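You operate a simulated robot arm through the tools that you are given. There is no shell and no other tool.

The job below is to be done with a simulated robot arm. You get a single attempt, and the scene is never put back.

TASK
Dry the long painted block at the fan, then lay it on the felt.
Fine: free the vice, block on the drying rack, fan off at the end.

It is judged by the outcome, as a careful person would: the job done as asked, and still so three seconds after it is handed in. It fails if anything else is knocked over, pushed out of place, dropped, spilled or broken.

THE ROBOT
A 7-joint arm with a two-finger gripper, fixed in place. Base frame: the origin is at the foot of the arm, x ahead of it, y to its left, z up. Readings come in m, rad, newtons and seconds.
With the tool pointing down near the work surface it reaches from about 0.32 to 0.72 m from the base axis. Its first joint turns from -1.152 to 1.152 rad. Payload 2.45 kg.
Tool frame: the origin (TCP) lies between the finger pads and is the grasp point; the fingertips stand 0.026 m ahead of it; z points along the fingers, y is the line along which they close. The gripper opens to 0.096 m. The gripper's body begins 0.069 m behind the TCP.
Orientation is that of the tool frame in the base frame, as a unit quaternion [x, y, z, w]. With the fingers straight down and closing along the base's y, the tool's x points along the base's -x, its y along +y and its z along -z.

THE INTERFACE
- The arm moves only by the tool drive_tool. Its argument "series" is one flat list of numbers, 7 for each row, row after row: the shift along the tool's x, y, z in cm, then the turn, a rotation vector about the tool's x, y, z in rad, then the finger opening in cm, from 0 to 9.6. In form: [tx, ty, tz, ax, ay, az, grip, tx, ty, tz, ax, ay, az, grip, ...]. A call has 1 to 20 rows; each row is the pose to reach, as a shift and turn from the pose commanded when the call began, along the tool's axes at that moment. Rows are played at 5 a second. More than 0.05 m and 0.15 rad between two rows, or a gripper value outside its range, and nothing of the call is played. Where a pose cannot be reached the arm comes as near as it can. A force on the tool above 40 N (or 10 N above the force at the start of the call, whichever is more), or a blocked arm, ends the call early, and 0.2 s more pass. The fingers move at their own pace and stop on an object; they squeeze with about 23 N. The grip force told is the motor's: it shows also when the fingers shut on nothing. Time passes only in rows, and 0.2 s behind the last, so rows that repeat a pose let the fingers close. The reply holds the time, the measured pose of the TCP, the force on the tool along the base axes, the opening and the grip force, in the units named above and with some noise, with the torque about the TCP (base axes, N m) and any sound that the robot's microphone picked up.
- Cameras (640 x 400 px; columns grow to the right, rows downward): "scene" is fixed at [0.1483, -0.378, 1.4289]; the picture's right is [0.90, -0.44, 0.00], its down [-0.23, -0.47, -0.85] and it looks along [0.38, 0.76, -0.52] (base axes); focal length 359 px, centre (320, 200). "wrist" rides on the gripper at [0.082, 0.003, -0.098] in the tool frame; the picture's right is [-0.04, 1.00, 0.00], its down [-0.73, -0.03, -0.68] and it looks along [-0.68, -0.03, 0.73] (tool axes); focal length 256 px, centre (320, 200). There is no depth. A picture from a camera that has moved, and an enlarged one, comes with that camera's place and axes in the base frame and with its lens.
- camera(camera): a new picture of that camera. The clock stands still meanwhile.
- enlarge(camera, box): a new picture of the part [left, top, right, bottom] of that camera's present view, enlarged. The clock stands still meanwhile.
- sign_off(): hands the job in; it is judged then, once.

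Places have to be worked out from the pictures, the camera data and where the tool is seen. Open the gripper and draw the arm clear of the work before you hand the job in, unless the task says otherwise.

The tools are called after "Request:" by a JSON object that holds its "api" and its "payload". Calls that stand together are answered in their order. drive_tool: Moves the arm, as the interface text tells. Its arguments: {"type":"object","properties":{"series":{"type":"array"}},"required":["series"]} The other tools are called the same way: camera (camera) takes a picture; enlarge (camera, box) takes an enlarged picture of a part of a camera's view; sign_off () hands the job in.

At the start:

```text
time_s: 0.0
eef_pos: [0.2954, 0.2938, 1.1116]
ee_rot: [0.002, 1.0, 0.0, 0.0]
ft_force: [-0.3, 0.0, -0.2]
torque: [-0.04, -0.01, -0.01]
finger_gap: 0.0962
gripper_force: 0.0
```

scene: 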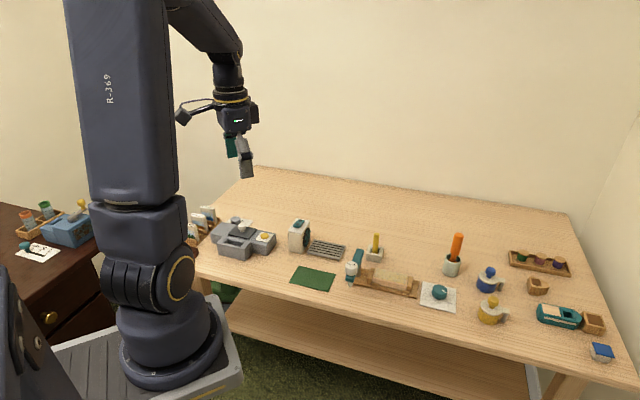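
wrist: 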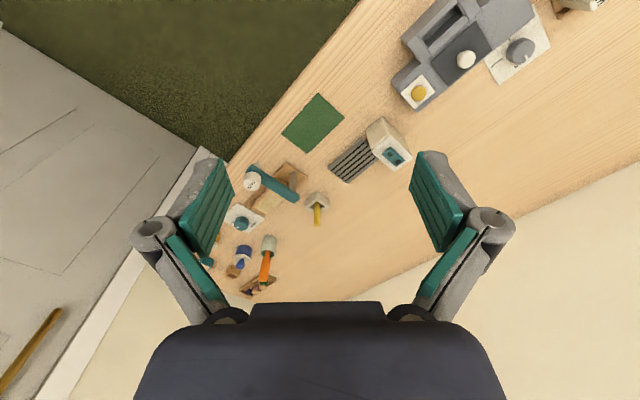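

I start by looking closer at the table to find the vice, the block, the fan, the rack and the felt.

Request:
{"api": "enlarge", "payload": {"camera": "scene", "box": [180, 190, 340, 290]}}

Request:
{"api": "enlarge", "payload": {"camera": "scene", "box": [320, 220, 480, 320]}}

Request:
{"api": "enlarge", "payload": {"camera": "scene", "box": [470, 240, 630, 340]}}

Request:
{"api": "enlarge", "payload": {"camera": "wrist", "box": [180, 60, 420, 210]}}

Request:
{"api": "enlarge", "payload": {"camera": "wrist", "box": [370, 0, 610, 150]}}

Request:
{"api": "enlarge", "payload": {"camera": "scene", "box": [0, 180, 120, 255]}}

```text
4.00 times, centred on (260, 240) of scene
camera zoom: at [0.1483, -0.378, 1.4289], right [0.9, -0.44, 0.0], down [-0.23, -0.47, -0.85], along [0.38, 0.76, -0.52], focal length 1437 px, centre (560, 40)
```

zoom: 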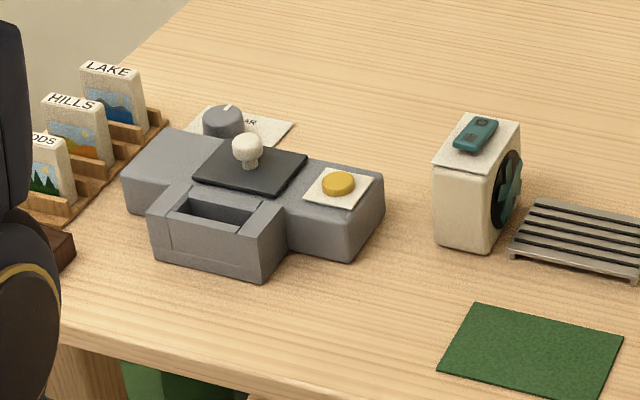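

```text
4.00 times, centred on (400, 270) of scene
camera zoom: at [0.1483, -0.378, 1.4289], right [0.9, -0.44, 0.0], down [-0.23, -0.47, -0.85], along [0.38, 0.76, -0.52], focal length 1437 px, centre (0, -80)
```

zoom: 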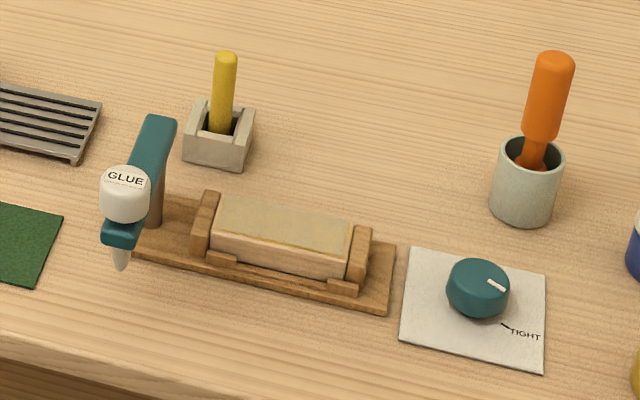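

```text
4.00 times, centred on (550, 290) of scene
camera zoom: at [0.1483, -0.378, 1.4289], right [0.9, -0.44, 0.0], down [-0.23, -0.47, -0.85], along [0.38, 0.76, -0.52], focal length 1437 px, centre (-600, -160)
```

zoom: 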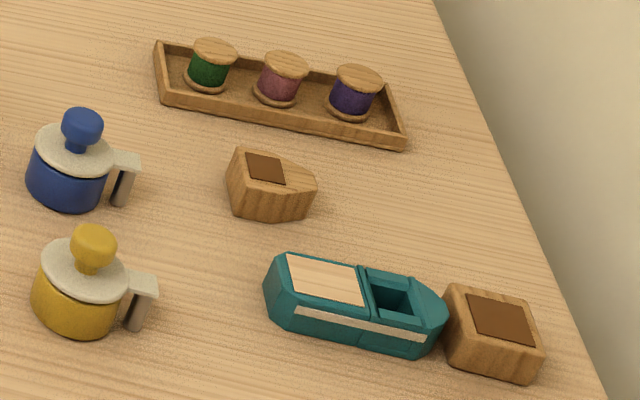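

```text
2.67 times, centred on (300, 135) of wrist
camera zoom: at [0.2155, 0.2973, 1.2095], right [0.04, 1.0, 0.0], down [0.73, -0.03, 0.68], along [0.68, -0.03, -0.73], focal length 683 px, centre (373, 373)
```

zoom: 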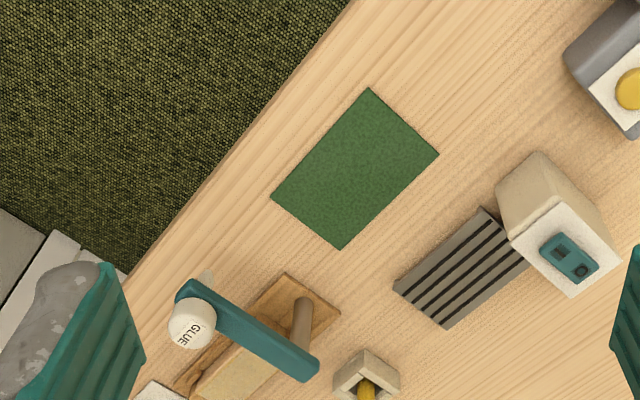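

```text
2.67 times, centred on (490, 75) of wrist
camera zoom: at [0.2155, 0.2973, 1.2095], right [0.04, 1.0, 0.0], down [0.73, -0.03, 0.68], along [0.68, -0.03, -0.73], focal length 683 px, centre (-133, 533)
```

zoom: 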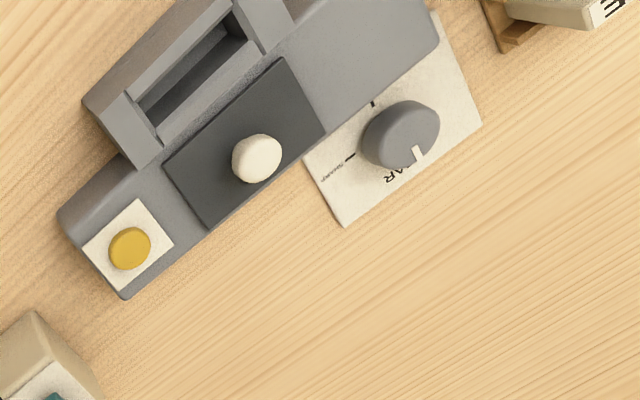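

```text
5.33 times, centred on (60, 218) of scene
camera zoom: at [0.1483, -0.378, 1.4289], right [0.9, -0.44, 0.0], down [-0.23, -0.47, -0.85], along [0.38, 0.76, -0.52], focal length 1916 px, centre (1707, 107)
```

zoom: 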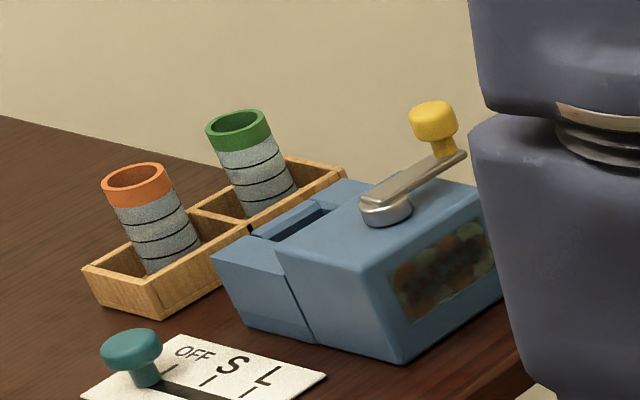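

The table top works out to about z = 0.74, with felt near (0.45, 0.27), rack near (0.53, 0.35), fan switch near (0.475, 0.416, 0.82), vice block near (0.60, 0.13) and vice dial near (0.71, 0.07). I move the wrist camera, staying high, to see the vice and dial more closely.

Request:
{"api": "drive_tool", "payload": {"series": [-1.4, -3.4, 1.5, 0, 0, 0, 9.6, -2.8, -6.8, 3, 0, 0, 0, 9.6, -4.2, -10.2, 4.5, 0, 0, 0, 9.6, -5.6, -13.6, 6, 0, 0, 0, 9.6, -7, -17, 7.5, 0, 0, 0, 9.6, -7, -17, 7.5, 0, 0, 0, 9.6]}}

Request:
{"api": "camera", "payload": {"camera": "wrist"}}

Request:
{"api": "camera", "payload": {"camera": "scene"}}

```text
time_s: 1.4
eef_pos: [0.3649, 0.1256, 1.035]
ee_rot: [0.001, 1.0, -0.001, -0.001]
ft_force: [-0.5, 0.2, -0.2]
torque: [-0.03, -0.02, -0.02]
finger_gap: 0.0962
gripper_force: 0.2
```

```text
taken
camera wrist: at [0.2824, 0.1289, 1.1337], right [0.04, 1.0, 0.0], down [0.73, -0.03, 0.68], along [0.68, -0.03, -0.73], focal length 256 px, centre (320, 200)
```

wrist: 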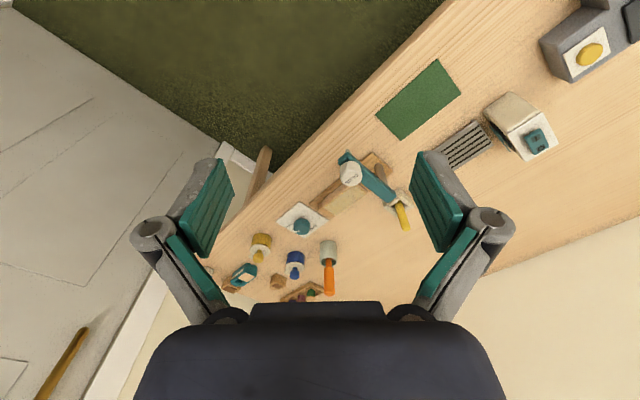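

```text
taken
```

scene: 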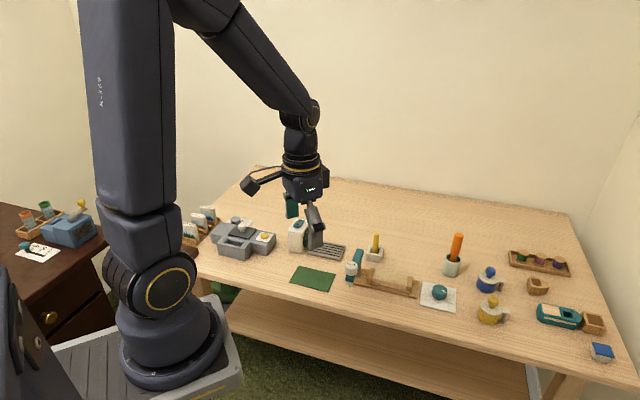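

The vice sits slightly left of the camera axis. I enlarge the vice, the dial, and the fan/rack parts of this view.

Request:
{"api": "enlarge", "payload": {"camera": "wrist", "box": [260, 130, 420, 250]}}

Request:
{"api": "enlarge", "payload": {"camera": "scene", "box": [340, 240, 460, 315]}}

Request:
{"api": "enlarge", "payload": {"camera": "scene", "box": [415, 270, 465, 315]}}

Request:
{"api": "enlarge", "payload": {"camera": "wrist", "box": [430, 80, 570, 180]}}

```text
3.33 times, centred on (340, 190) of wrist
camera zoom: at [0.2824, 0.1289, 1.1337], right [0.04, 1.0, 0.0], down [0.73, -0.03, 0.68], along [0.68, -0.03, -0.73], focal length 853 px, centre (253, 233)
```

zoom: 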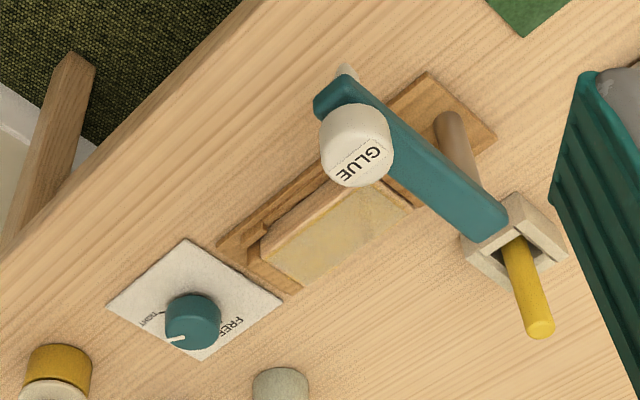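

```text
5.33 times, centred on (400, 278) of scene
camera zoom: at [0.1483, -0.378, 1.4289], right [0.9, -0.44, 0.0], down [-0.23, -0.47, -0.85], along [0.38, 0.76, -0.52], focal length 1916 px, centre (-107, -213)
```

zoom: 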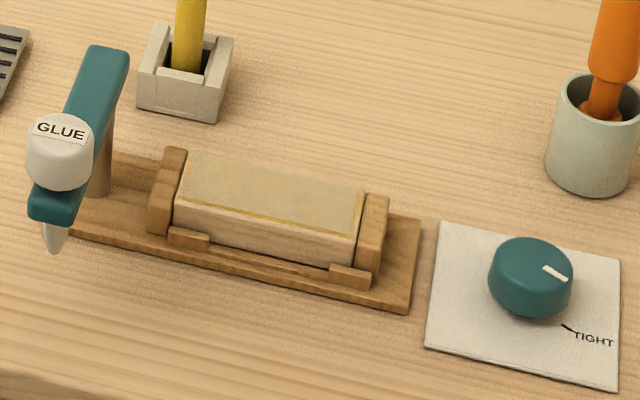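

```text
8.89 times, centred on (440, 292) of scene
camera zoom: at [0.1483, -0.378, 1.4289], right [0.9, -0.44, 0.0], down [-0.23, -0.47, -0.85], along [0.38, 0.76, -0.52], focal length 3193 px, centre (-747, -622)
```

zoom: 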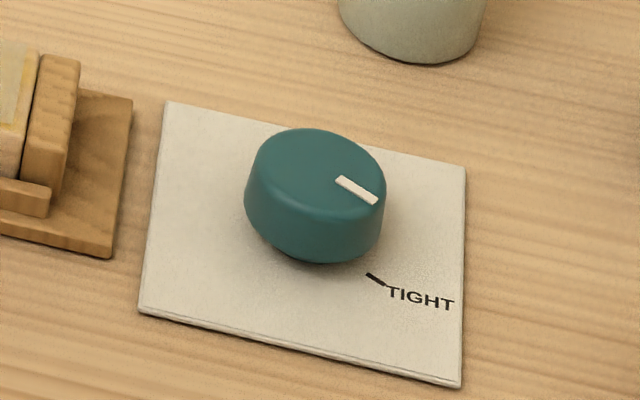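

```text
4.00 times, centred on (500, 130) of wrist
camera zoom: at [0.2824, 0.1289, 1.1337], right [0.04, 1.0, 0.0], down [0.73, -0.03, 0.68], along [0.68, -0.03, -0.73], focal length 1024 px, centre (-400, 480)
```

zoom: 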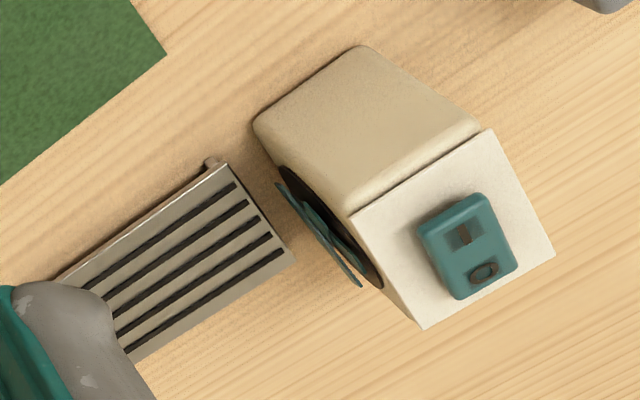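

The vice dial has TIGHT and FREE marks and the pointer sits near TIGHT; the vice and block run along base (0.7, -0.7), with the glue arm at the fan-side end. I move ahead, staying above everything, for a closer look at the dial and vice.

Request:
{"api": "drive_tool", "payload": {"series": [-3.3, -0.8, 1.9, 0, 0, 0, 9.6, -6.6, -1.6, 3.8, 0, 0, 0, 9.6, -9.9, -2.4, 5.7, 0, 0, 0, 9.6, -13.2, -3.2, 7.6, 0, 0, 0, 9.6, -16.5, -4.0, 9.5, 0, 0, 0, 9.6, -19.8, -4.8, 11.4, 0, 0, 0, 9.6, -23.1, -5.6, 13.3, 0, 0, 0, 9.6, -23.1, -5.6, 13.3, 0, 0, 0, 9.6]}}

Request:
{"api": "camera", "payload": {"camera": "wrist"}}

Request:
{"api": "camera", "payload": {"camera": "scene"}}

```text
time_s: 3.2
eef_pos: [0.598, 0.0666, 0.9026]
ee_rot: [0.001, 1.0, 0.0, 0.0]
ft_force: [-0.2, 0.2, -0.1]
torque: [0.01, -0.02, -0.02]
finger_gap: 0.096
gripper_force: 0.0
```

```text
taken
camera wrist: at [0.517, 0.0689, 1.0012], right [0.04, 1.0, 0.0], down [0.73, -0.03, 0.68], along [0.68, -0.03, -0.73], focal length 256 px, centre (320, 200)
```

wrist: 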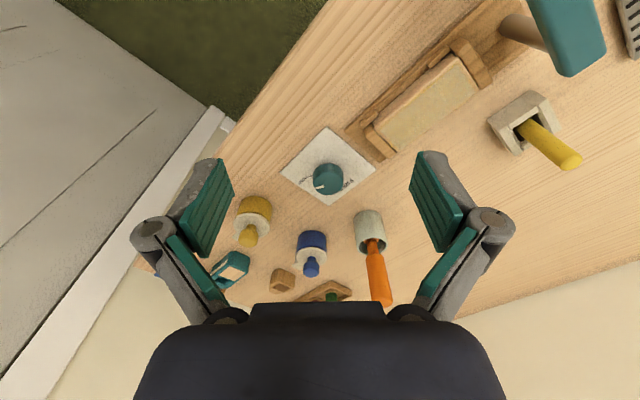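

```text
taken
```

scene: 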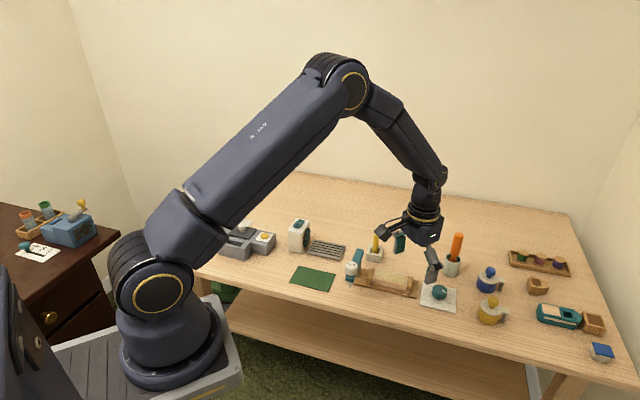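

The arm is clear of everything. I enlarge the dial and the vice in the wrist view.

Request:
{"api": "enlarge", "payload": {"camera": "wrist", "box": [270, 115, 390, 215]}}

Request:
{"api": "enlarge", "payload": {"camera": "wrist", "box": [340, 0, 540, 170]}}

Request:
{"api": "enlarge", "payload": {"camera": "scene", "box": [340, 230, 480, 320]}}

```text
4.00 times, centred on (330, 165) of wrist
camera zoom: at [0.517, 0.0689, 1.0012], right [0.04, 1.0, 0.0], down [0.73, -0.03, 0.68], along [0.68, -0.03, -0.73], focal length 1024 px, centre (280, 340)
```

zoom: 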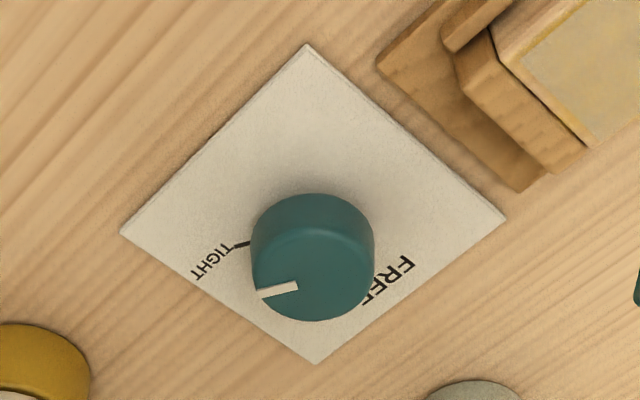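

```text
2.35 times, centred on (440, 85) of wrist
camera zoom: at [0.517, 0.0689, 1.0012], right [0.04, 1.0, 0.0], down [0.73, -0.03, 0.68], along [0.68, -0.03, -0.73], focal length 602 px, centre (38, 471)
```

zoom: 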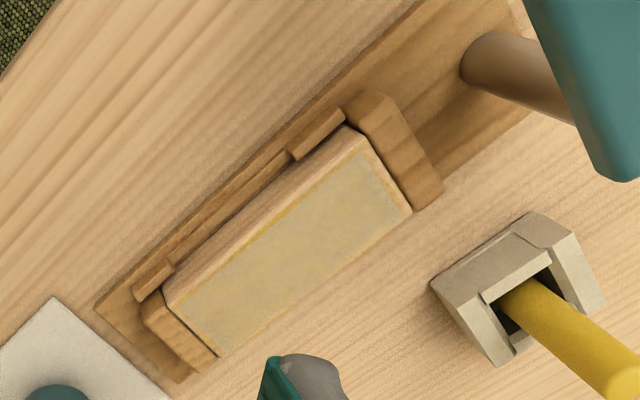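

```text
4.44 times, centred on (410, 275) of scene
camera zoom: at [0.1483, -0.378, 1.4289], right [0.9, -0.44, 0.0], down [-0.23, -0.47, -0.85], along [0.38, 0.76, -0.52], focal length 1596 px, centre (-80, -133)
```

zoom: 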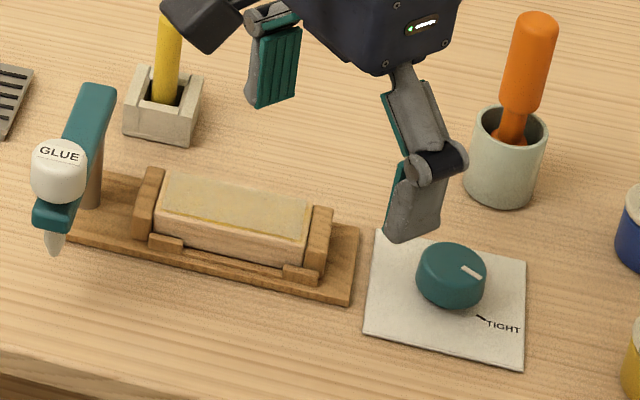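

The knob is about 37 mm across, at about (0.714, 0.071) with its top near z = 0.763; TIGHT lies around -80°, the pointer around -57°, and FREE around +50°. I move above the knob with the tool yawed about -55°, fingers partly closed, and check the alignment before descending.

Request:
{"api": "drive_tool", "payload": {"series": [-1.6, 0.06, 0.8, 0, 0, 0.137, 8, -3.3, 0.12, 1.6, 0, 0, 0.274, 8, -4.9, 0.18, 2.4, 0, 0, 0.411, 7, -6.6, 0.25, 3.2, 0, 0, 0.549, 7, -8.2, 0.31, 4.0, 0, 0, 0.686, 7, -9.9, 0.38, 4.8, 0, 0, 0.823, 7, -11.6, 0.44, 5.6, 0, 0, 0.96, 7, -11.6, 0.44, 5.6, 0, 0, 0.96, 7]}}

Request:
{"api": "camera", "payload": {"camera": "wrist"}}

Request:
{"api": "enlarge", "payload": {"camera": "scene", "box": [380, 210, 520, 320]}}

```text
time_s: 5.0
eef_pos: [0.7122, 0.072, 0.8463]
ee_rot: [0.464, 0.886, 0.0, 0.0]
ft_force: [-0.2, 1.5, 0.7]
torque: [0.0, 0.01, 0.01]
finger_gap: 0.0699
gripper_force: 0.1
```

```text
taken
camera wrist: at [0.6689, 0.1412, 0.9439], right [0.84, 0.54, 0.0], down [0.39, -0.62, 0.68], along [0.36, -0.57, -0.73], focal length 256 px, centre (320, 200)
```

wrist: 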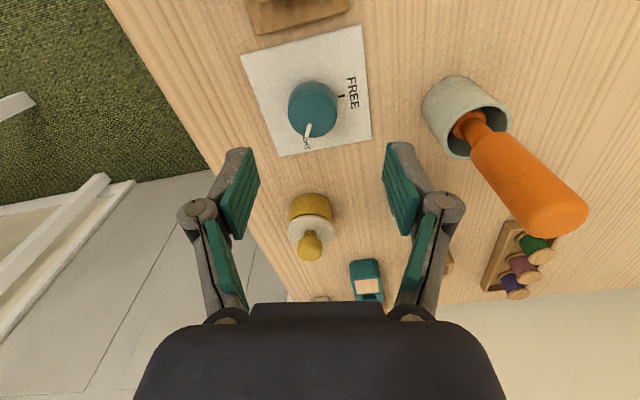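

```text
3.64 times, centred on (450, 265) of scene
camera zoom: at [0.1483, -0.378, 1.4289], right [0.9, -0.44, 0.0], down [-0.23, -0.47, -0.85], along [0.38, 0.76, -0.52], focal length 1306 px, centre (-153, -36)
```

zoom: 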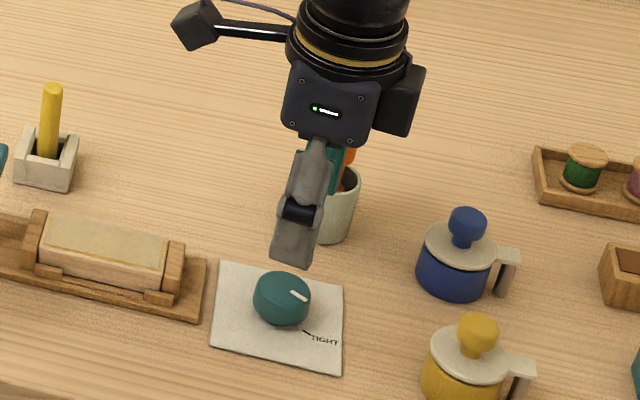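

I enlarge the knob to fix its position and the mark angles.

Request:
{"api": "enlarge", "payload": {"camera": "wrist", "box": [230, 20, 390, 170]}}

Request:
{"api": "enlarge", "payload": {"camera": "wrist", "box": [270, 60, 380, 160]}}

```text
2.67 times, centred on (310, 95) of wrist
camera zoom: at [0.6689, 0.1412, 0.9439], right [0.84, 0.54, 0.0], down [0.39, -0.62, 0.68], along [0.36, -0.57, -0.73], focal length 683 px, centre (347, 480)
```

zoom: 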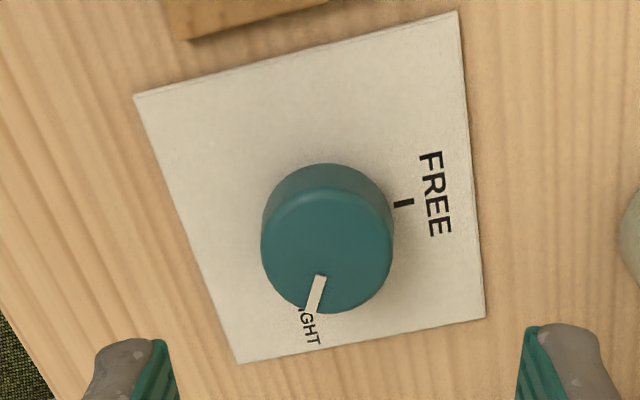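

```text
4.00 times, centred on (325, 110) of wrist
camera zoom: at [0.6689, 0.1412, 0.9439], right [0.84, 0.54, 0.0], down [0.39, -0.62, 0.68], along [0.36, -0.57, -0.73], focal length 1024 px, centre (300, 560)
```

zoom: 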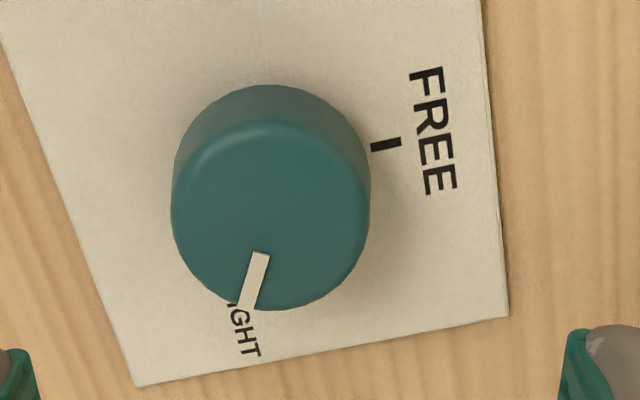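

The knob centre works out to about (0.709, 0.0695); the pointer is at TIGHT (about -75°) and FREE is at about +45°, so it needs roughly a 120° counter-clockwise turn. I shift slightly, yaw to -65°, and descend around the knob with the fingers at 6 cm.

Request:
{"api": "drive_tool", "payload": {"series": [0, -0.4, 1.5, 0, 0, 0.085, 6, 0, -0.4, 3.0, 0, 0, 0.17, 6, 0, -0.4, 4.5, 0, 0, 0.17, 6, 0, -0.4, 5.8, 0, 0, 0.17, 6, 0, -0.4, 7.0, 0, 0, 0.17, 6, 0, -0.4, 7.0, 0, 0, 0.17, 6]}}

Request:
{"api": "camera", "payload": {"camera": "wrist"}}

Request:
{"api": "enlarge", "payload": {"camera": "scene", "box": [390, 220, 490, 320]}}

```text
time_s: 6.4
eef_pos: [0.7082, 0.0681, 0.7761]
ee_rot: [0.536, 0.844, 0.0, -0.001]
ft_force: [-0.3, 0.1, 0.1]
torque: [-0.04, 0.0, -0.02]
finger_gap: 0.0597
gripper_force: 0.0
```

```text
taken
camera wrist: at [0.6783, 0.1426, 0.874], right [0.92, 0.39, 0.0], down [0.28, -0.68, 0.68], along [0.26, -0.63, -0.73], focal length 256 px, centre (320, 200)
```

wrist: 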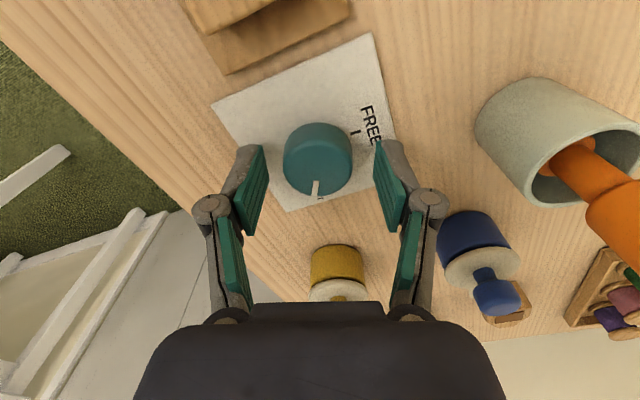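

```text
4.00 times, centred on (440, 270) of scene
camera zoom: at [0.1483, -0.378, 1.4289], right [0.9, -0.44, 0.0], down [-0.23, -0.47, -0.85], along [0.38, 0.76, -0.52], focal length 1437 px, centre (-160, -80)
```

zoom: 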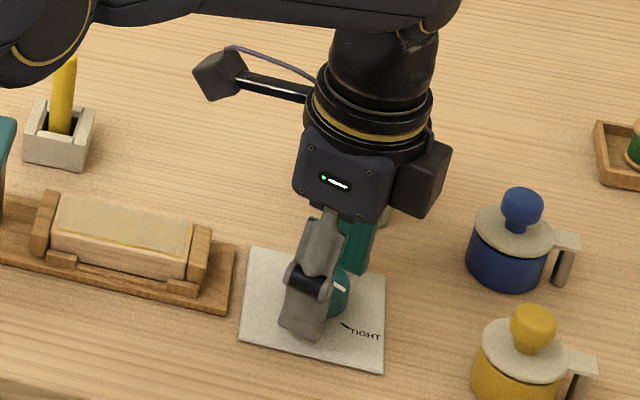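

The knob is centred between the fingers with nothing touching. I close on it.

Request:
{"api": "drive_tool", "payload": {"series": [0, 0, 0, 0, 0, 0, 2, 0, 0, 0, 0, 0, 0, 2, 0, 0, 0, 0, 0, 0, 2, 0, 0, 0, 0, 0, 0, 2]}}

```text
time_s: 7.4
eef_pos: [0.7099, 0.0683, 0.7755]
ee_rot: [0.536, 0.844, 0.0, 0.0]
ft_force: [-10.7, -3.2, 5.9]
torque: [-0.08, 0.54, 0.07]
finger_gap: 0.0369
gripper_force: 45.5
```

The knob is held (36.9 mm wide). I ease the tool 1.5 mm toward where it was pulled, and begin the counter-clockwise turn with a small step to check forces.

Request:
{"api": "drive_tool", "payload": {"series": [0, 0.15, 0, 0, 0, 0, 2, 0, 0.15, 0, 0, 0, -0.12, 2, 0, 0.15, 0, 0, 0, -0.24, 2, 0, 0.15, 0, 0, 0, -0.24, 2]}}

Request:
{"api": "camera", "payload": {"camera": "wrist"}}

```text
time_s: 8.4
eef_pos: [0.7106, 0.0674, 0.7757]
ee_rot: [0.432, 0.902, -0.003, 0.0]
ft_force: [-14.1, -14.4, -4.6]
torque: [-0.38, 0.21, 0.08]
finger_gap: 0.037
gripper_force: 45.0
```

```text
taken
camera wrist: at [0.6617, 0.1334, 0.874], right [0.8, 0.6, 0.0], down [0.44, -0.59, 0.68], along [0.4, -0.55, -0.73], focal length 256 px, centre (320, 200)
```

wrist: 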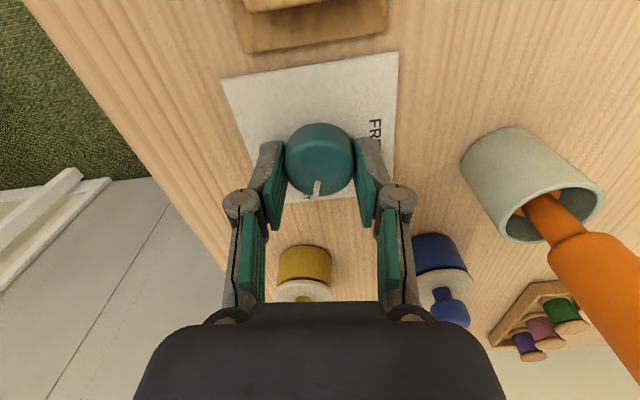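

The knob turns with the fingers (about 13.6° so far), but side force rose to about 20 N against the shift, so I shift back about 3 mm to unload before going on.

Request:
{"api": "drive_tool", "payload": {"series": [0, -0.15, 0, 0, 0, 0, 2, 0, -0.3, 0, 0, 0, 0, 2, 0, -0.3, 0, 0, 0, 0, 2]}}

```text
time_s: 9.2
eef_pos: [0.7098, 0.0679, 0.7758]
ee_rot: [0.432, 0.902, 0.002, 0.0]
ft_force: [7.2, -9.8, -26.7]
torque: [0.16, -0.1, 0.04]
finger_gap: 0.0367
gripper_force: 44.8
```

Sideways force along the closing line is now gone, but some force remains along the tool's x and vertically. I relieve it by 1.5 mm and 0.7 mm steps in the direction it pushes.

Request:
{"api": "drive_tool", "payload": {"series": [-0.08, 0, 0.04, 0, 0, 0, 2, -0.15, 0, 0.07, 0, 0, 0, 2, -0.15, 0, 0.07, 0, 0, 0, 2]}}

```text
time_s: 10.0
eef_pos: [0.7101, 0.0671, 0.775]
ee_rot: [0.431, 0.902, 0.0, -0.001]
ft_force: [-4.6, 3.3, -17.3]
torque: [-0.67, -0.2, 0.04]
finger_gap: 0.0368
gripper_force: 45.1
```

Forces are small sideways now. I continue the turn by 0.6 rad and check again.

Request:
{"api": "drive_tool", "payload": {"series": [0, 0, 0.05, 0, 0, -0.12, 2, 0, 0, 0.05, 0, 0, -0.24, 2, 0, 0, 0.05, 0, 0, -0.36, 2, 0, 0, 0.05, 0, 0, -0.48, 2, 0, 0, 0.05, 0, 0, -0.6, 2]}}

Request:
{"api": "camera", "payload": {"camera": "wrist"}}

```text
time_s: 11.2
eef_pos: [0.7108, 0.0697, 0.777]
ee_rot: [0.144, 0.99, 0.003, 0.002]
ft_force: [15.3, 22.0, -20.4]
torque: [0.32, 0.07, -0.1]
finger_gap: 0.0368
gripper_force: 45.1
```

```text
taken
camera wrist: at [0.6333, 0.0953, 0.8743], right [0.32, 0.95, 0.01], down [0.69, -0.24, 0.68], along [0.65, -0.22, -0.73], focal length 256 px, centre (320, 200)
```

wrist: 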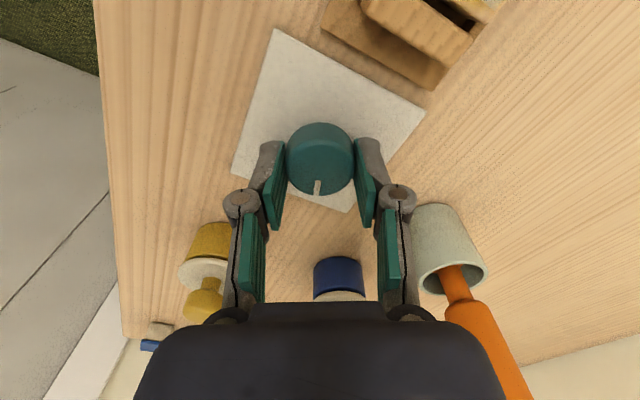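

The knob turns with the fingers; there's about 25 N side load from a slight offset of the turning centre, so I relieve it before the next stretch.

Request:
{"api": "drive_tool", "payload": {"series": [-0.05, 0.15, 0.05, 0, 0, 0, 2, -0.1, 0.3, 0.1, 0, 0, 0, 2, -0.1, 0.3, 0.1, 0, 0, 0, 2]}}

```text
time_s: 12.0
eef_pos: [0.7108, 0.0698, 0.7765]
ee_rot: [0.146, 0.989, 0.0, -0.002]
ft_force: [-8.5, 14.7, 9.7]
torque: [0.41, 1.3, 0.0]
finger_gap: 0.0369
gripper_force: 44.7
```

Residual side load is modest. I add a small correction and keep turning by another 0.5 rad.

Request:
{"api": "drive_tool", "payload": {"series": [0.09, 0.1, -0.03, 0, 0, 0, 2, 0.09, 0.1, -0.03, 0, 0, -0.1, 2, 0.09, 0.1, -0.03, 0, 0, -0.2, 2, 0.09, 0.1, -0.03, 0, 0, -0.3, 2, 0.09, 0.1, -0.03, 0, 0, -0.4, 2]}}

```text
time_s: 13.2
eef_pos: [0.7112, 0.0718, 0.7763]
ee_rot: [-0.054, 0.999, 0.001, 0.002]
ft_force: [-9.6, 11.3, 15.9]
torque: [0.03, 1.11, -0.05]
finger_gap: 0.0369
gripper_force: 45.0
```

Forces remain modest at yaw +6°. I continue with another small correction and 0.45 rad.

Request:
{"api": "drive_tool", "payload": {"series": [0.05, 0.1, -0.05, 0, 0, 0, 2, 0.05, 0.1, -0.05, 0, 0, -0.11, 2, 0.05, 0.1, -0.05, 0, 0, -0.22, 2, 0.05, 0.1, -0.05, 0, 0, -0.33, 2, 0.05, 0.1, -0.05, 0, 0, -0.45, 2]}}

Request:
{"api": "camera", "payload": {"camera": "wrist"}}

```text
time_s: 14.4
eef_pos: [0.7095, 0.0722, 0.7759]
ee_rot: [-0.276, 0.961, 0.001, 0.0]
ft_force: [-8.7, 18.4, 19.4]
torque: [0.34, -0.11, -0.04]
finger_gap: 0.0367
gripper_force: 44.8
```

```text
taken
camera wrist: at [0.6397, 0.0317, 0.8743], right [-0.5, 0.87, 0.0], down [0.64, 0.36, 0.68], along [0.59, 0.34, -0.73], focal length 256 px, centre (320, 200)
```

wrist: 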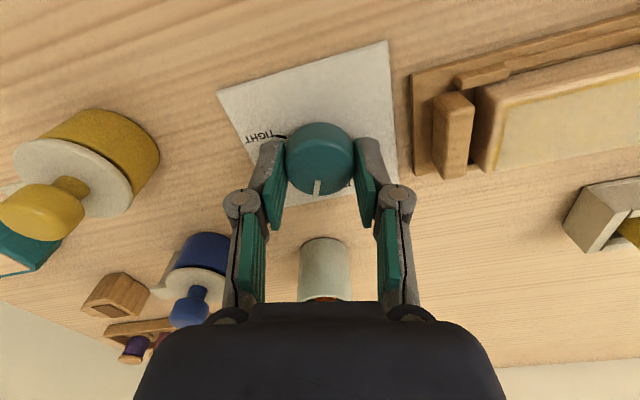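

The knob keeps following and a gap has opened between the jaw and the block. I turn the remaining ~0.4 rad toward the FREE mark.

Request:
{"api": "drive_tool", "payload": {"series": [-0.02, 0.13, -0.06, 0, 0, 0, 2, -0.02, 0.13, -0.06, 0, 0, -0.1, 2, -0.02, 0.13, -0.06, 0, 0, -0.2, 2, -0.02, 0.13, -0.06, 0, 0, -0.3, 2, -0.02, 0.13, -0.06, 0, 0, -0.4, 2]}}

Request:
{"api": "camera", "payload": {"camera": "wrist"}}

Request:
{"api": "enlarge", "payload": {"camera": "scene", "box": [340, 230, 480, 320]}}

```text
time_s: 15.6
eef_pos: [0.7093, 0.0727, 0.7773]
ee_rot: [-0.462, 0.887, 0.003, 0.001]
ft_force: [-4.2, 17.2, 11.0]
torque: [0.3, -0.21, -0.01]
finger_gap: 0.0372
gripper_force: 45.2
```

```text
taken
camera wrist: at [0.6602, 0.0085, 0.8744], right [-0.8, 0.61, 0.0], down [0.45, 0.58, 0.68], along [0.41, 0.54, -0.73], focal length 256 px, centre (320, 200)
```

wrist: 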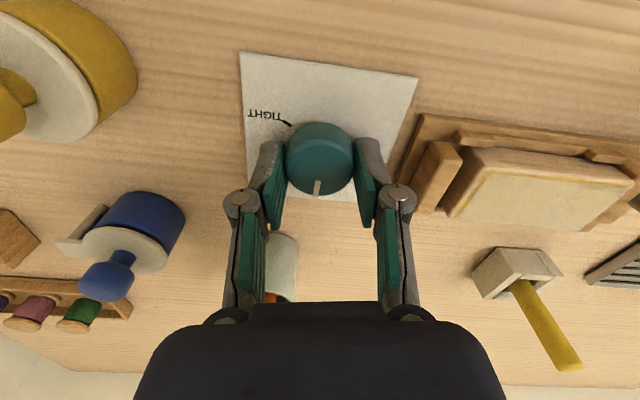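

```text
4.44 times, centred on (410, 275) of scene
camera zoom: at [0.1479, -0.3776, 1.429], right [0.9, -0.44, 0.0], down [-0.23, -0.47, -0.85], along [0.38, 0.76, -0.52], focal length 1596 px, centre (-80, -133)
```

zoom: 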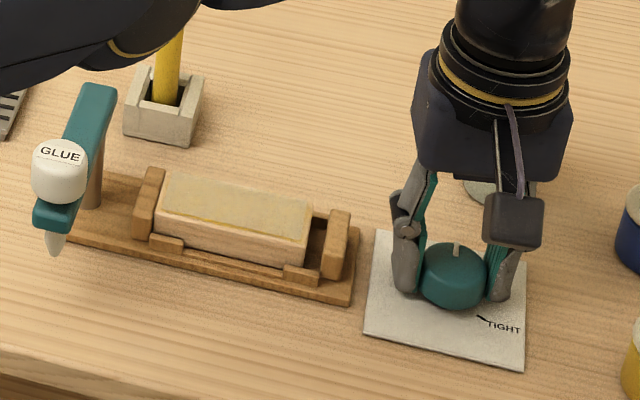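

The jaw has backed off about 1 cm and the pointer should be near FREE. I open slightly, rise straight up, and check the dial.

Request:
{"api": "drive_tool", "payload": {"series": [0, 0, 0, 0, 0, 0, 5.4, 0, 0, 0, 0, 0, 0, 5.4, 0, 0, -2, 0, 0, 0, 5.4, 0, 0, -4.5, 0, 0, 0, 5.4, 0, 0, -7, 0, 0, 0, 5.4, 0, 0, -7, 0, 0, 0, 5.4]}}

Request:
{"api": "camera", "payload": {"camera": "wrist"}}

Request:
{"api": "enlarge", "payload": {"camera": "scene", "box": [340, 230, 480, 320]}}

```text
time_s: 17.0
eef_pos: [0.7097, 0.0714, 0.8475]
ee_rot: [-0.461, 0.887, 0.0, 0.0]
ft_force: [1.1, -0.6, -0.3]
torque: [-0.03, 0.04, 0.02]
finger_gap: 0.0536
gripper_force: 0.0
```

```text
taken
camera wrist: at [0.6597, 0.0064, 0.9455], right [-0.79, 0.61, 0.0], down [0.45, 0.58, 0.68], along [0.41, 0.54, -0.73], focal length 256 px, centre (320, 200)
```

wrist: 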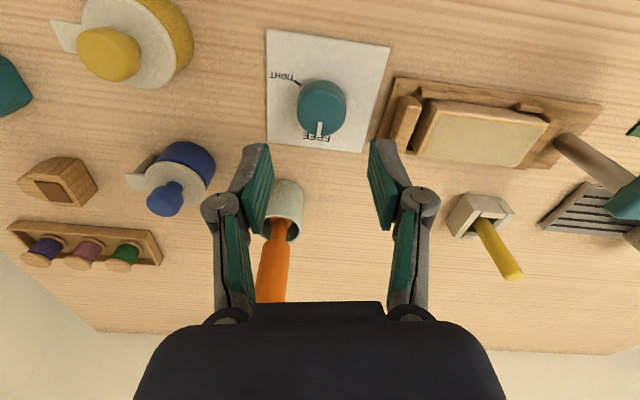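

```text
4.44 times, centred on (410, 275) of scene
camera zoom: at [0.1483, -0.378, 1.4289], right [0.9, -0.44, 0.0], down [-0.23, -0.47, -0.85], along [0.38, 0.76, -0.52], focal length 1596 px, centre (-80, -133)
```

zoom: 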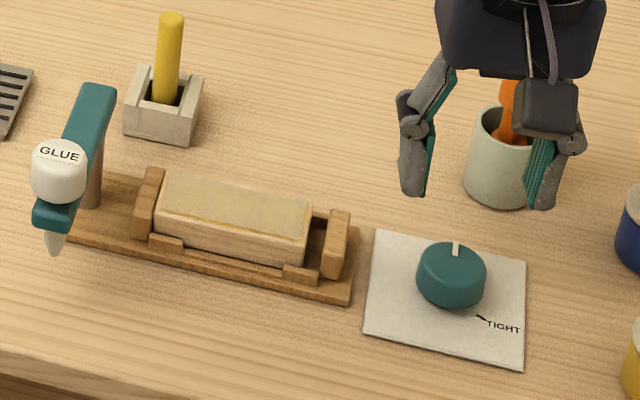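

The pointer now lines up with FREE and the right jaw stands clear of the block. I enlarge the block from this angle to fix its position.

Request:
{"api": "enlarge", "payload": {"camera": "wrist", "box": [370, 60, 620, 210]}}

Request:
{"api": "enlarge", "payload": {"camera": "wrist", "box": [280, 70, 370, 160]}}

Request:
{"api": "enlarge", "payload": {"camera": "scene", "box": [360, 260, 425, 305]}}

```text
2.56 times, centred on (495, 135) of wrist
camera zoom: at [0.6597, 0.0064, 0.9455], right [-0.79, 0.61, 0.0], down [0.45, 0.58, 0.68], along [0.41, 0.54, -0.73], focal length 655 px, centre (-128, 366)
```

zoom: 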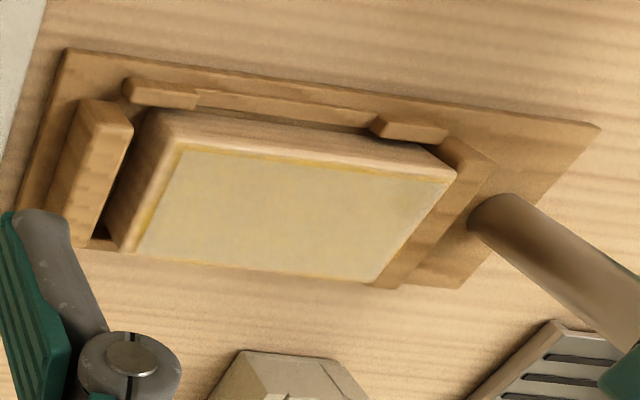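

```text
4.44 times, centred on (325, 115) of wrist
camera zoom: at [0.6597, 0.0064, 0.9455], right [-0.79, 0.61, 0.0], down [0.45, 0.58, 0.68], along [0.41, 0.54, -0.73], focal length 1138 px, centre (298, 578)
```

zoom: 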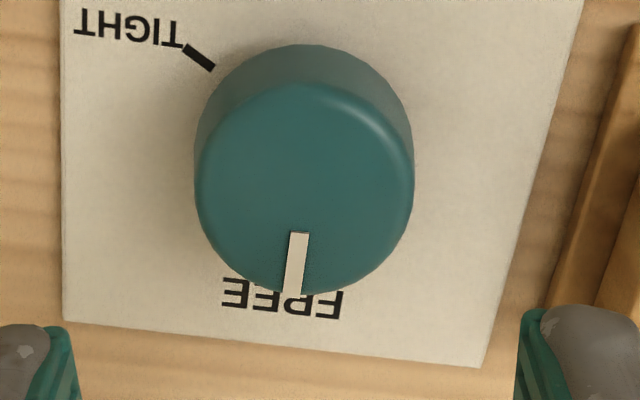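

```text
8.89 times, centred on (392, 282) of scene
camera zoom: at [0.1483, -0.378, 1.4289], right [0.9, -0.44, 0.0], down [-0.23, -0.47, -0.85], along [0.38, 0.76, -0.52], focal length 3193 px, centre (-324, -533)
```

zoom: 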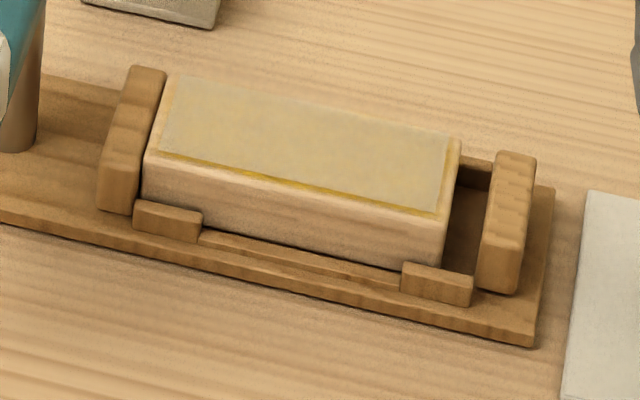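

The block is about 82 × 35 × 26 mm, centred near (0.622, 0.155), top at z ≈ 0.778, with low stops on its sides and a clear stretch between them; paint is only on top. I go up and over it, turning to yaw +135° so the fingers close across its width and the camera stays away from the glue arm.

Request:
{"api": "drive_tool", "payload": {"series": [-0.18, 1.2, -1.0, 0, 0, -0.14, 6, -0.37, 2.4, -2.0, 0, 0, -0.28, 6, -0.55, 3.6, -3.0, 0, 0, -0.42, 6, -0.73, 4.8, -4.0, 0, 0, -0.56, 6, -0.92, 6.0, -5.0, 0, 0, -0.7, 6, -1.1, 7.2, -5.25, 0, 0, -0.84, 6, -1.28, 8.4, -5.25, 0, 0, -0.98, 6, -1.46, 9.6, -5.25, 0, 0, -1.12, 6, -1.65, 10.8, -5.25, 0, 0, -1.26, 6, -1.83, 12.03, -5.25, 0, 0, -1.396, 6, -1.83, 12.03, -5.25, 0, 0, -1.396, 6]}}

Request:
{"api": "camera", "payload": {"camera": "wrist"}}

Request:
{"api": "enlarge", "payload": {"camera": "scene", "box": [320, 200, 460, 310]}}

```text
time_s: 19.4
eef_pos: [0.6226, 0.1558, 0.8979]
ee_rot: [0.924, -0.383, -0.001, -0.001]
ft_force: [0.3, -0.9, 0.5]
torque: [0.0, 0.03, -0.01]
finger_gap: 0.0598
gripper_force: 0.0
```

```text
taken
camera wrist: at [0.6775, 0.0961, 0.9972], right [-0.74, -0.68, 0.0], down [-0.5, 0.54, 0.68], along [-0.46, 0.5, -0.73], focal length 256 px, centre (320, 200)
```

wrist: 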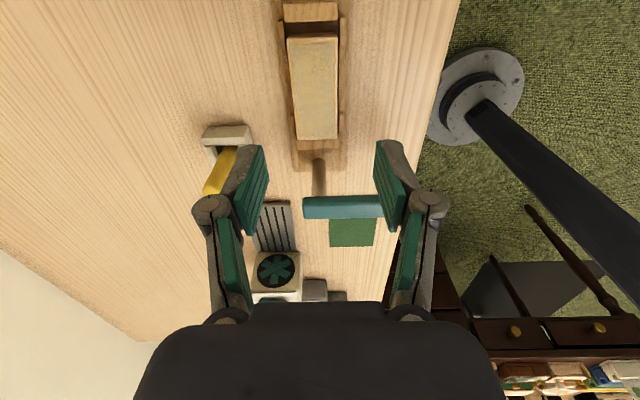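

```text
3.64 times, centred on (390, 255) of scene
camera zoom: at [0.1483, -0.3779, 1.4289], right [0.9, -0.44, 0.0], down [-0.23, -0.47, -0.85], along [0.38, 0.76, -0.52], focal length 1306 px, centre (66, 0)
```

zoom: 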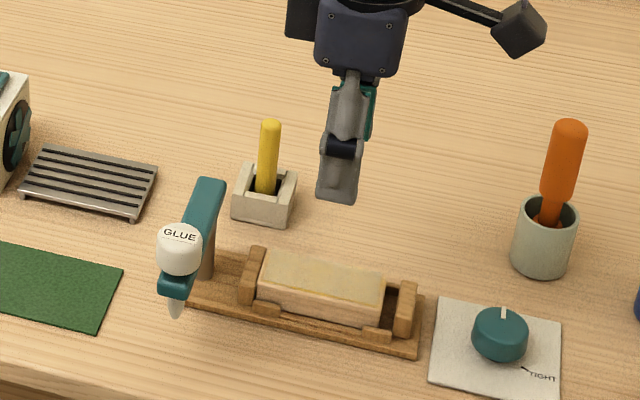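

Yaw +135° is reachable and the block lines up almost with the image vertical. I enlarge to refine its centre and angle.

Request:
{"api": "enlarge", "payload": {"camera": "wrist", "box": [250, 0, 390, 180]}}

Request:
{"api": "enlarge", "payload": {"camera": "wrist", "box": [230, 190, 390, 310]}}

```text
2.22 times, centred on (320, 90) of wrist
camera zoom: at [0.6775, 0.0961, 0.9972], right [-0.74, -0.68, 0.0], down [-0.5, 0.54, 0.68], along [-0.46, 0.5, -0.73], focal length 569 px, centre (320, 444)
```

zoom: 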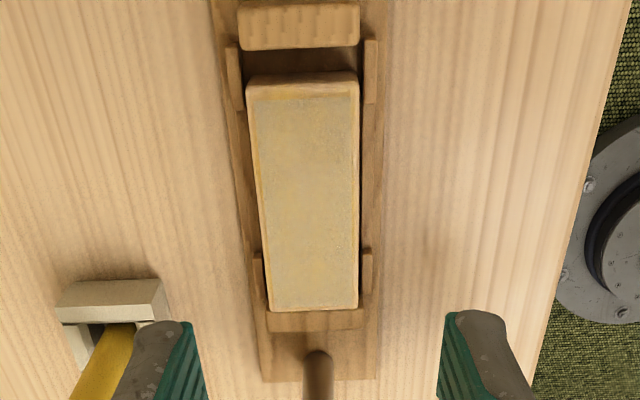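

```text
3.33 times, centred on (310, 250) of wrist
camera zoom: at [0.6775, 0.0961, 0.9972], right [-0.74, -0.68, 0.0], down [-0.5, 0.54, 0.68], along [-0.46, 0.5, -0.73], focal length 853 px, centre (353, 33)
```

zoom: 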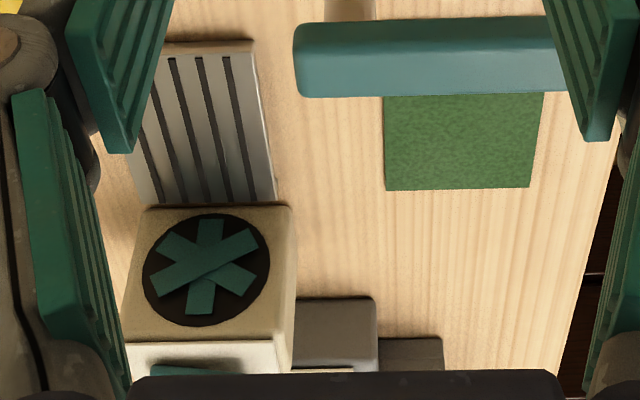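

The block centre sits about 4.5 mm to the -y side of the tool's midline, aligned within about half a degree. I correct that and descend straight down to z ≈ 0.788 with the fingers 6 cm open.

Request:
{"api": "drive_tool", "payload": {"series": [0, -0.45, 0, 0, 0, 0, 6, 0, -0.45, 3, 0, 0, 0, 6, 0, -0.45, 6, 0, 0, 0, 6, 0, -0.45, 8, 0, 0, 0, 6, 0, -0.45, 9.5, 0, 0, 0, 6, 0, -0.45, 11, 0, 0, 0, 6, 0, -0.45, 11, 0, 0, 0, 6]}}

Request:
{"api": "camera", "payload": {"camera": "wrist"}}

Request:
{"api": "enlarge", "payload": {"camera": "scene", "box": [340, 220, 460, 310]}}

```text
time_s: 21.0
eef_pos: [0.6247, 0.1609, 0.7889]
ee_rot: [0.923, -0.384, 0.0, 0.0]
ft_force: [-0.8, 0.5, -0.1]
torque: [0.01, 0.0, 0.02]
finger_gap: 0.06
gripper_force: 0.0
```

```text
taken
camera wrist: at [0.6801, 0.0998, 0.8868], right [-0.74, -0.68, 0.0], down [-0.5, 0.54, 0.68], along [-0.46, 0.5, -0.73], focal length 256 px, centre (320, 200)
```

wrist: 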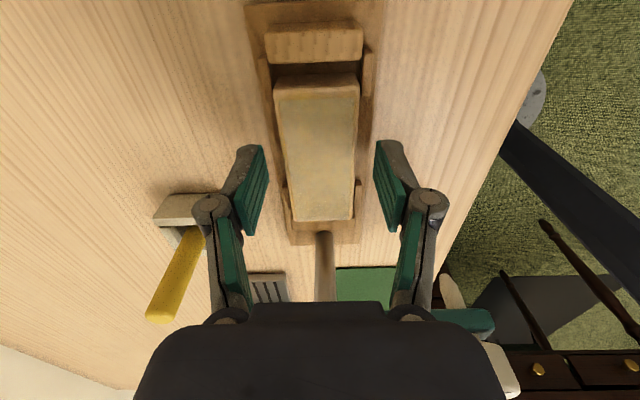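

```text
4.44 times, centred on (400, 265) of scene
camera zoom: at [0.1483, -0.3779, 1.4289], right [0.9, -0.44, 0.0], down [-0.23, -0.47, -0.85], along [0.38, 0.76, -0.52], focal length 1596 px, centre (-36, -89)
```

zoom: 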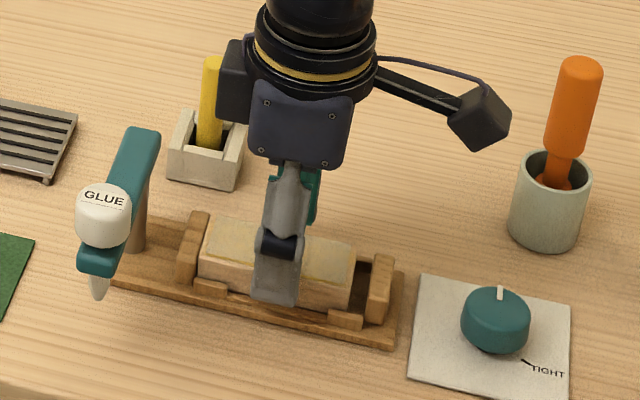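

The block sits midway between the fingers, which straddle the clear stretch between the stops. I close on it.

Request:
{"api": "drive_tool", "payload": {"series": [0, 0, 0, 0, 0, 0, 2.5, 0, 0, 0, 0, 0, 0, 2.5, 0, 0, 0, 0, 0, 0, 2.5, 0, 0, 0, 0, 0, 0, 2.5]}}

Request:
{"api": "camera", "payload": {"camera": "wrist"}}

```text
time_s: 22.0
eef_pos: [0.6241, 0.1596, 0.7895]
ee_rot: [0.923, -0.384, 0.0, 0.0]
ft_force: [0.9, 0.0, 0.0]
torque: [0.01, -0.01, -0.02]
finger_gap: 0.0396
gripper_force: 22.8
```

```text
taken
camera wrist: at [0.6801, 0.0999, 0.8871], right [-0.74, -0.68, 0.0], down [-0.5, 0.54, 0.68], along [-0.46, 0.5, -0.73], focal length 256 px, centre (320, 200)
```

wrist: 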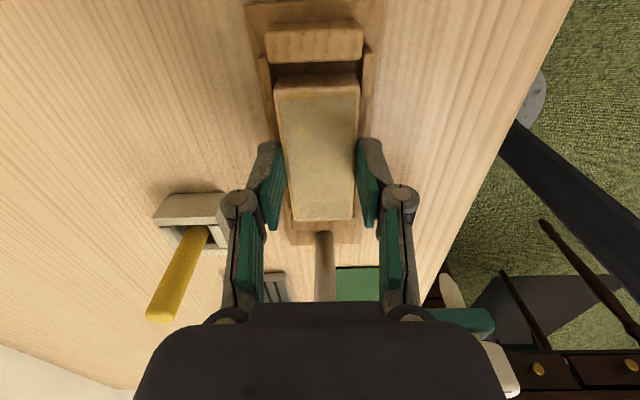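

The fingers hold the block at 39.6 mm with no side load. I lift straight up, slowly first.

Request:
{"api": "drive_tool", "payload": {"series": [0, 0, -0.7, 0, 0, 0, 2.5, 0, 0, -1.5, 0, 0, 0, 2.5, 0, 0, -3, 0, 0, 0, 2.5, 0, 0, -6, 0, 0, 0, 2.5, 0, 0, -9, 0, 0, 0, 2.5, 0, 0, -12, 0, 0, 0, 2.5, 0, 0, -12, 0, 0, 0, 2.5]}}

Request:
{"api": "camera", "payload": {"camera": "wrist"}}

Request:
{"api": "camera", "payload": {"camera": "scene"}}

```text
time_s: 23.6
eef_pos: [0.6239, 0.1592, 0.9084]
ee_rot: [0.923, -0.384, 0.0, 0.0]
ft_force: [-0.7, 0.8, -0.7]
torque: [0.03, -0.01, -0.02]
finger_gap: 0.039
gripper_force: 22.5
```

```text
taken
camera wrist: at [0.6797, 0.0997, 1.0072], right [-0.74, -0.68, 0.0], down [-0.5, 0.54, 0.68], along [-0.46, 0.5, -0.73], focal length 256 px, centre (320, 200)
```

wrist: 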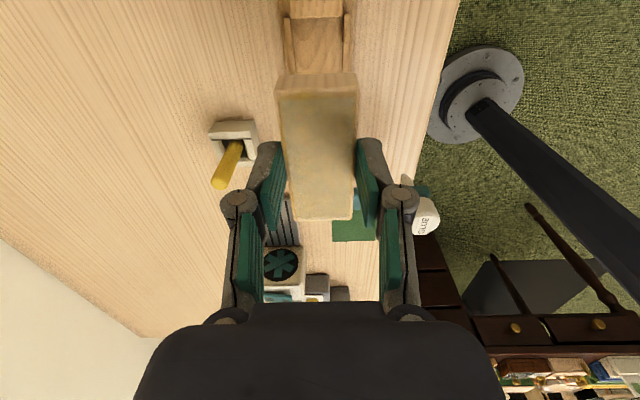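

```text
taken
```

scene: 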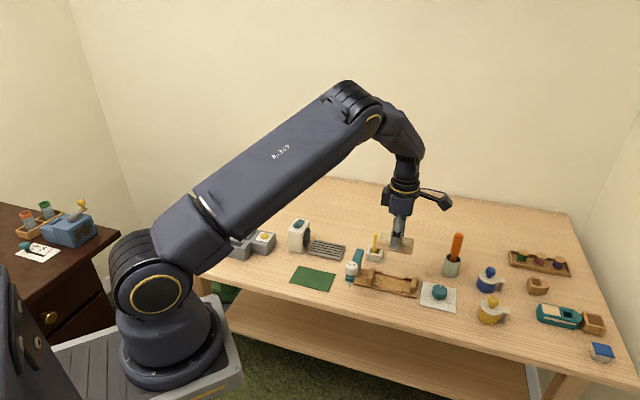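

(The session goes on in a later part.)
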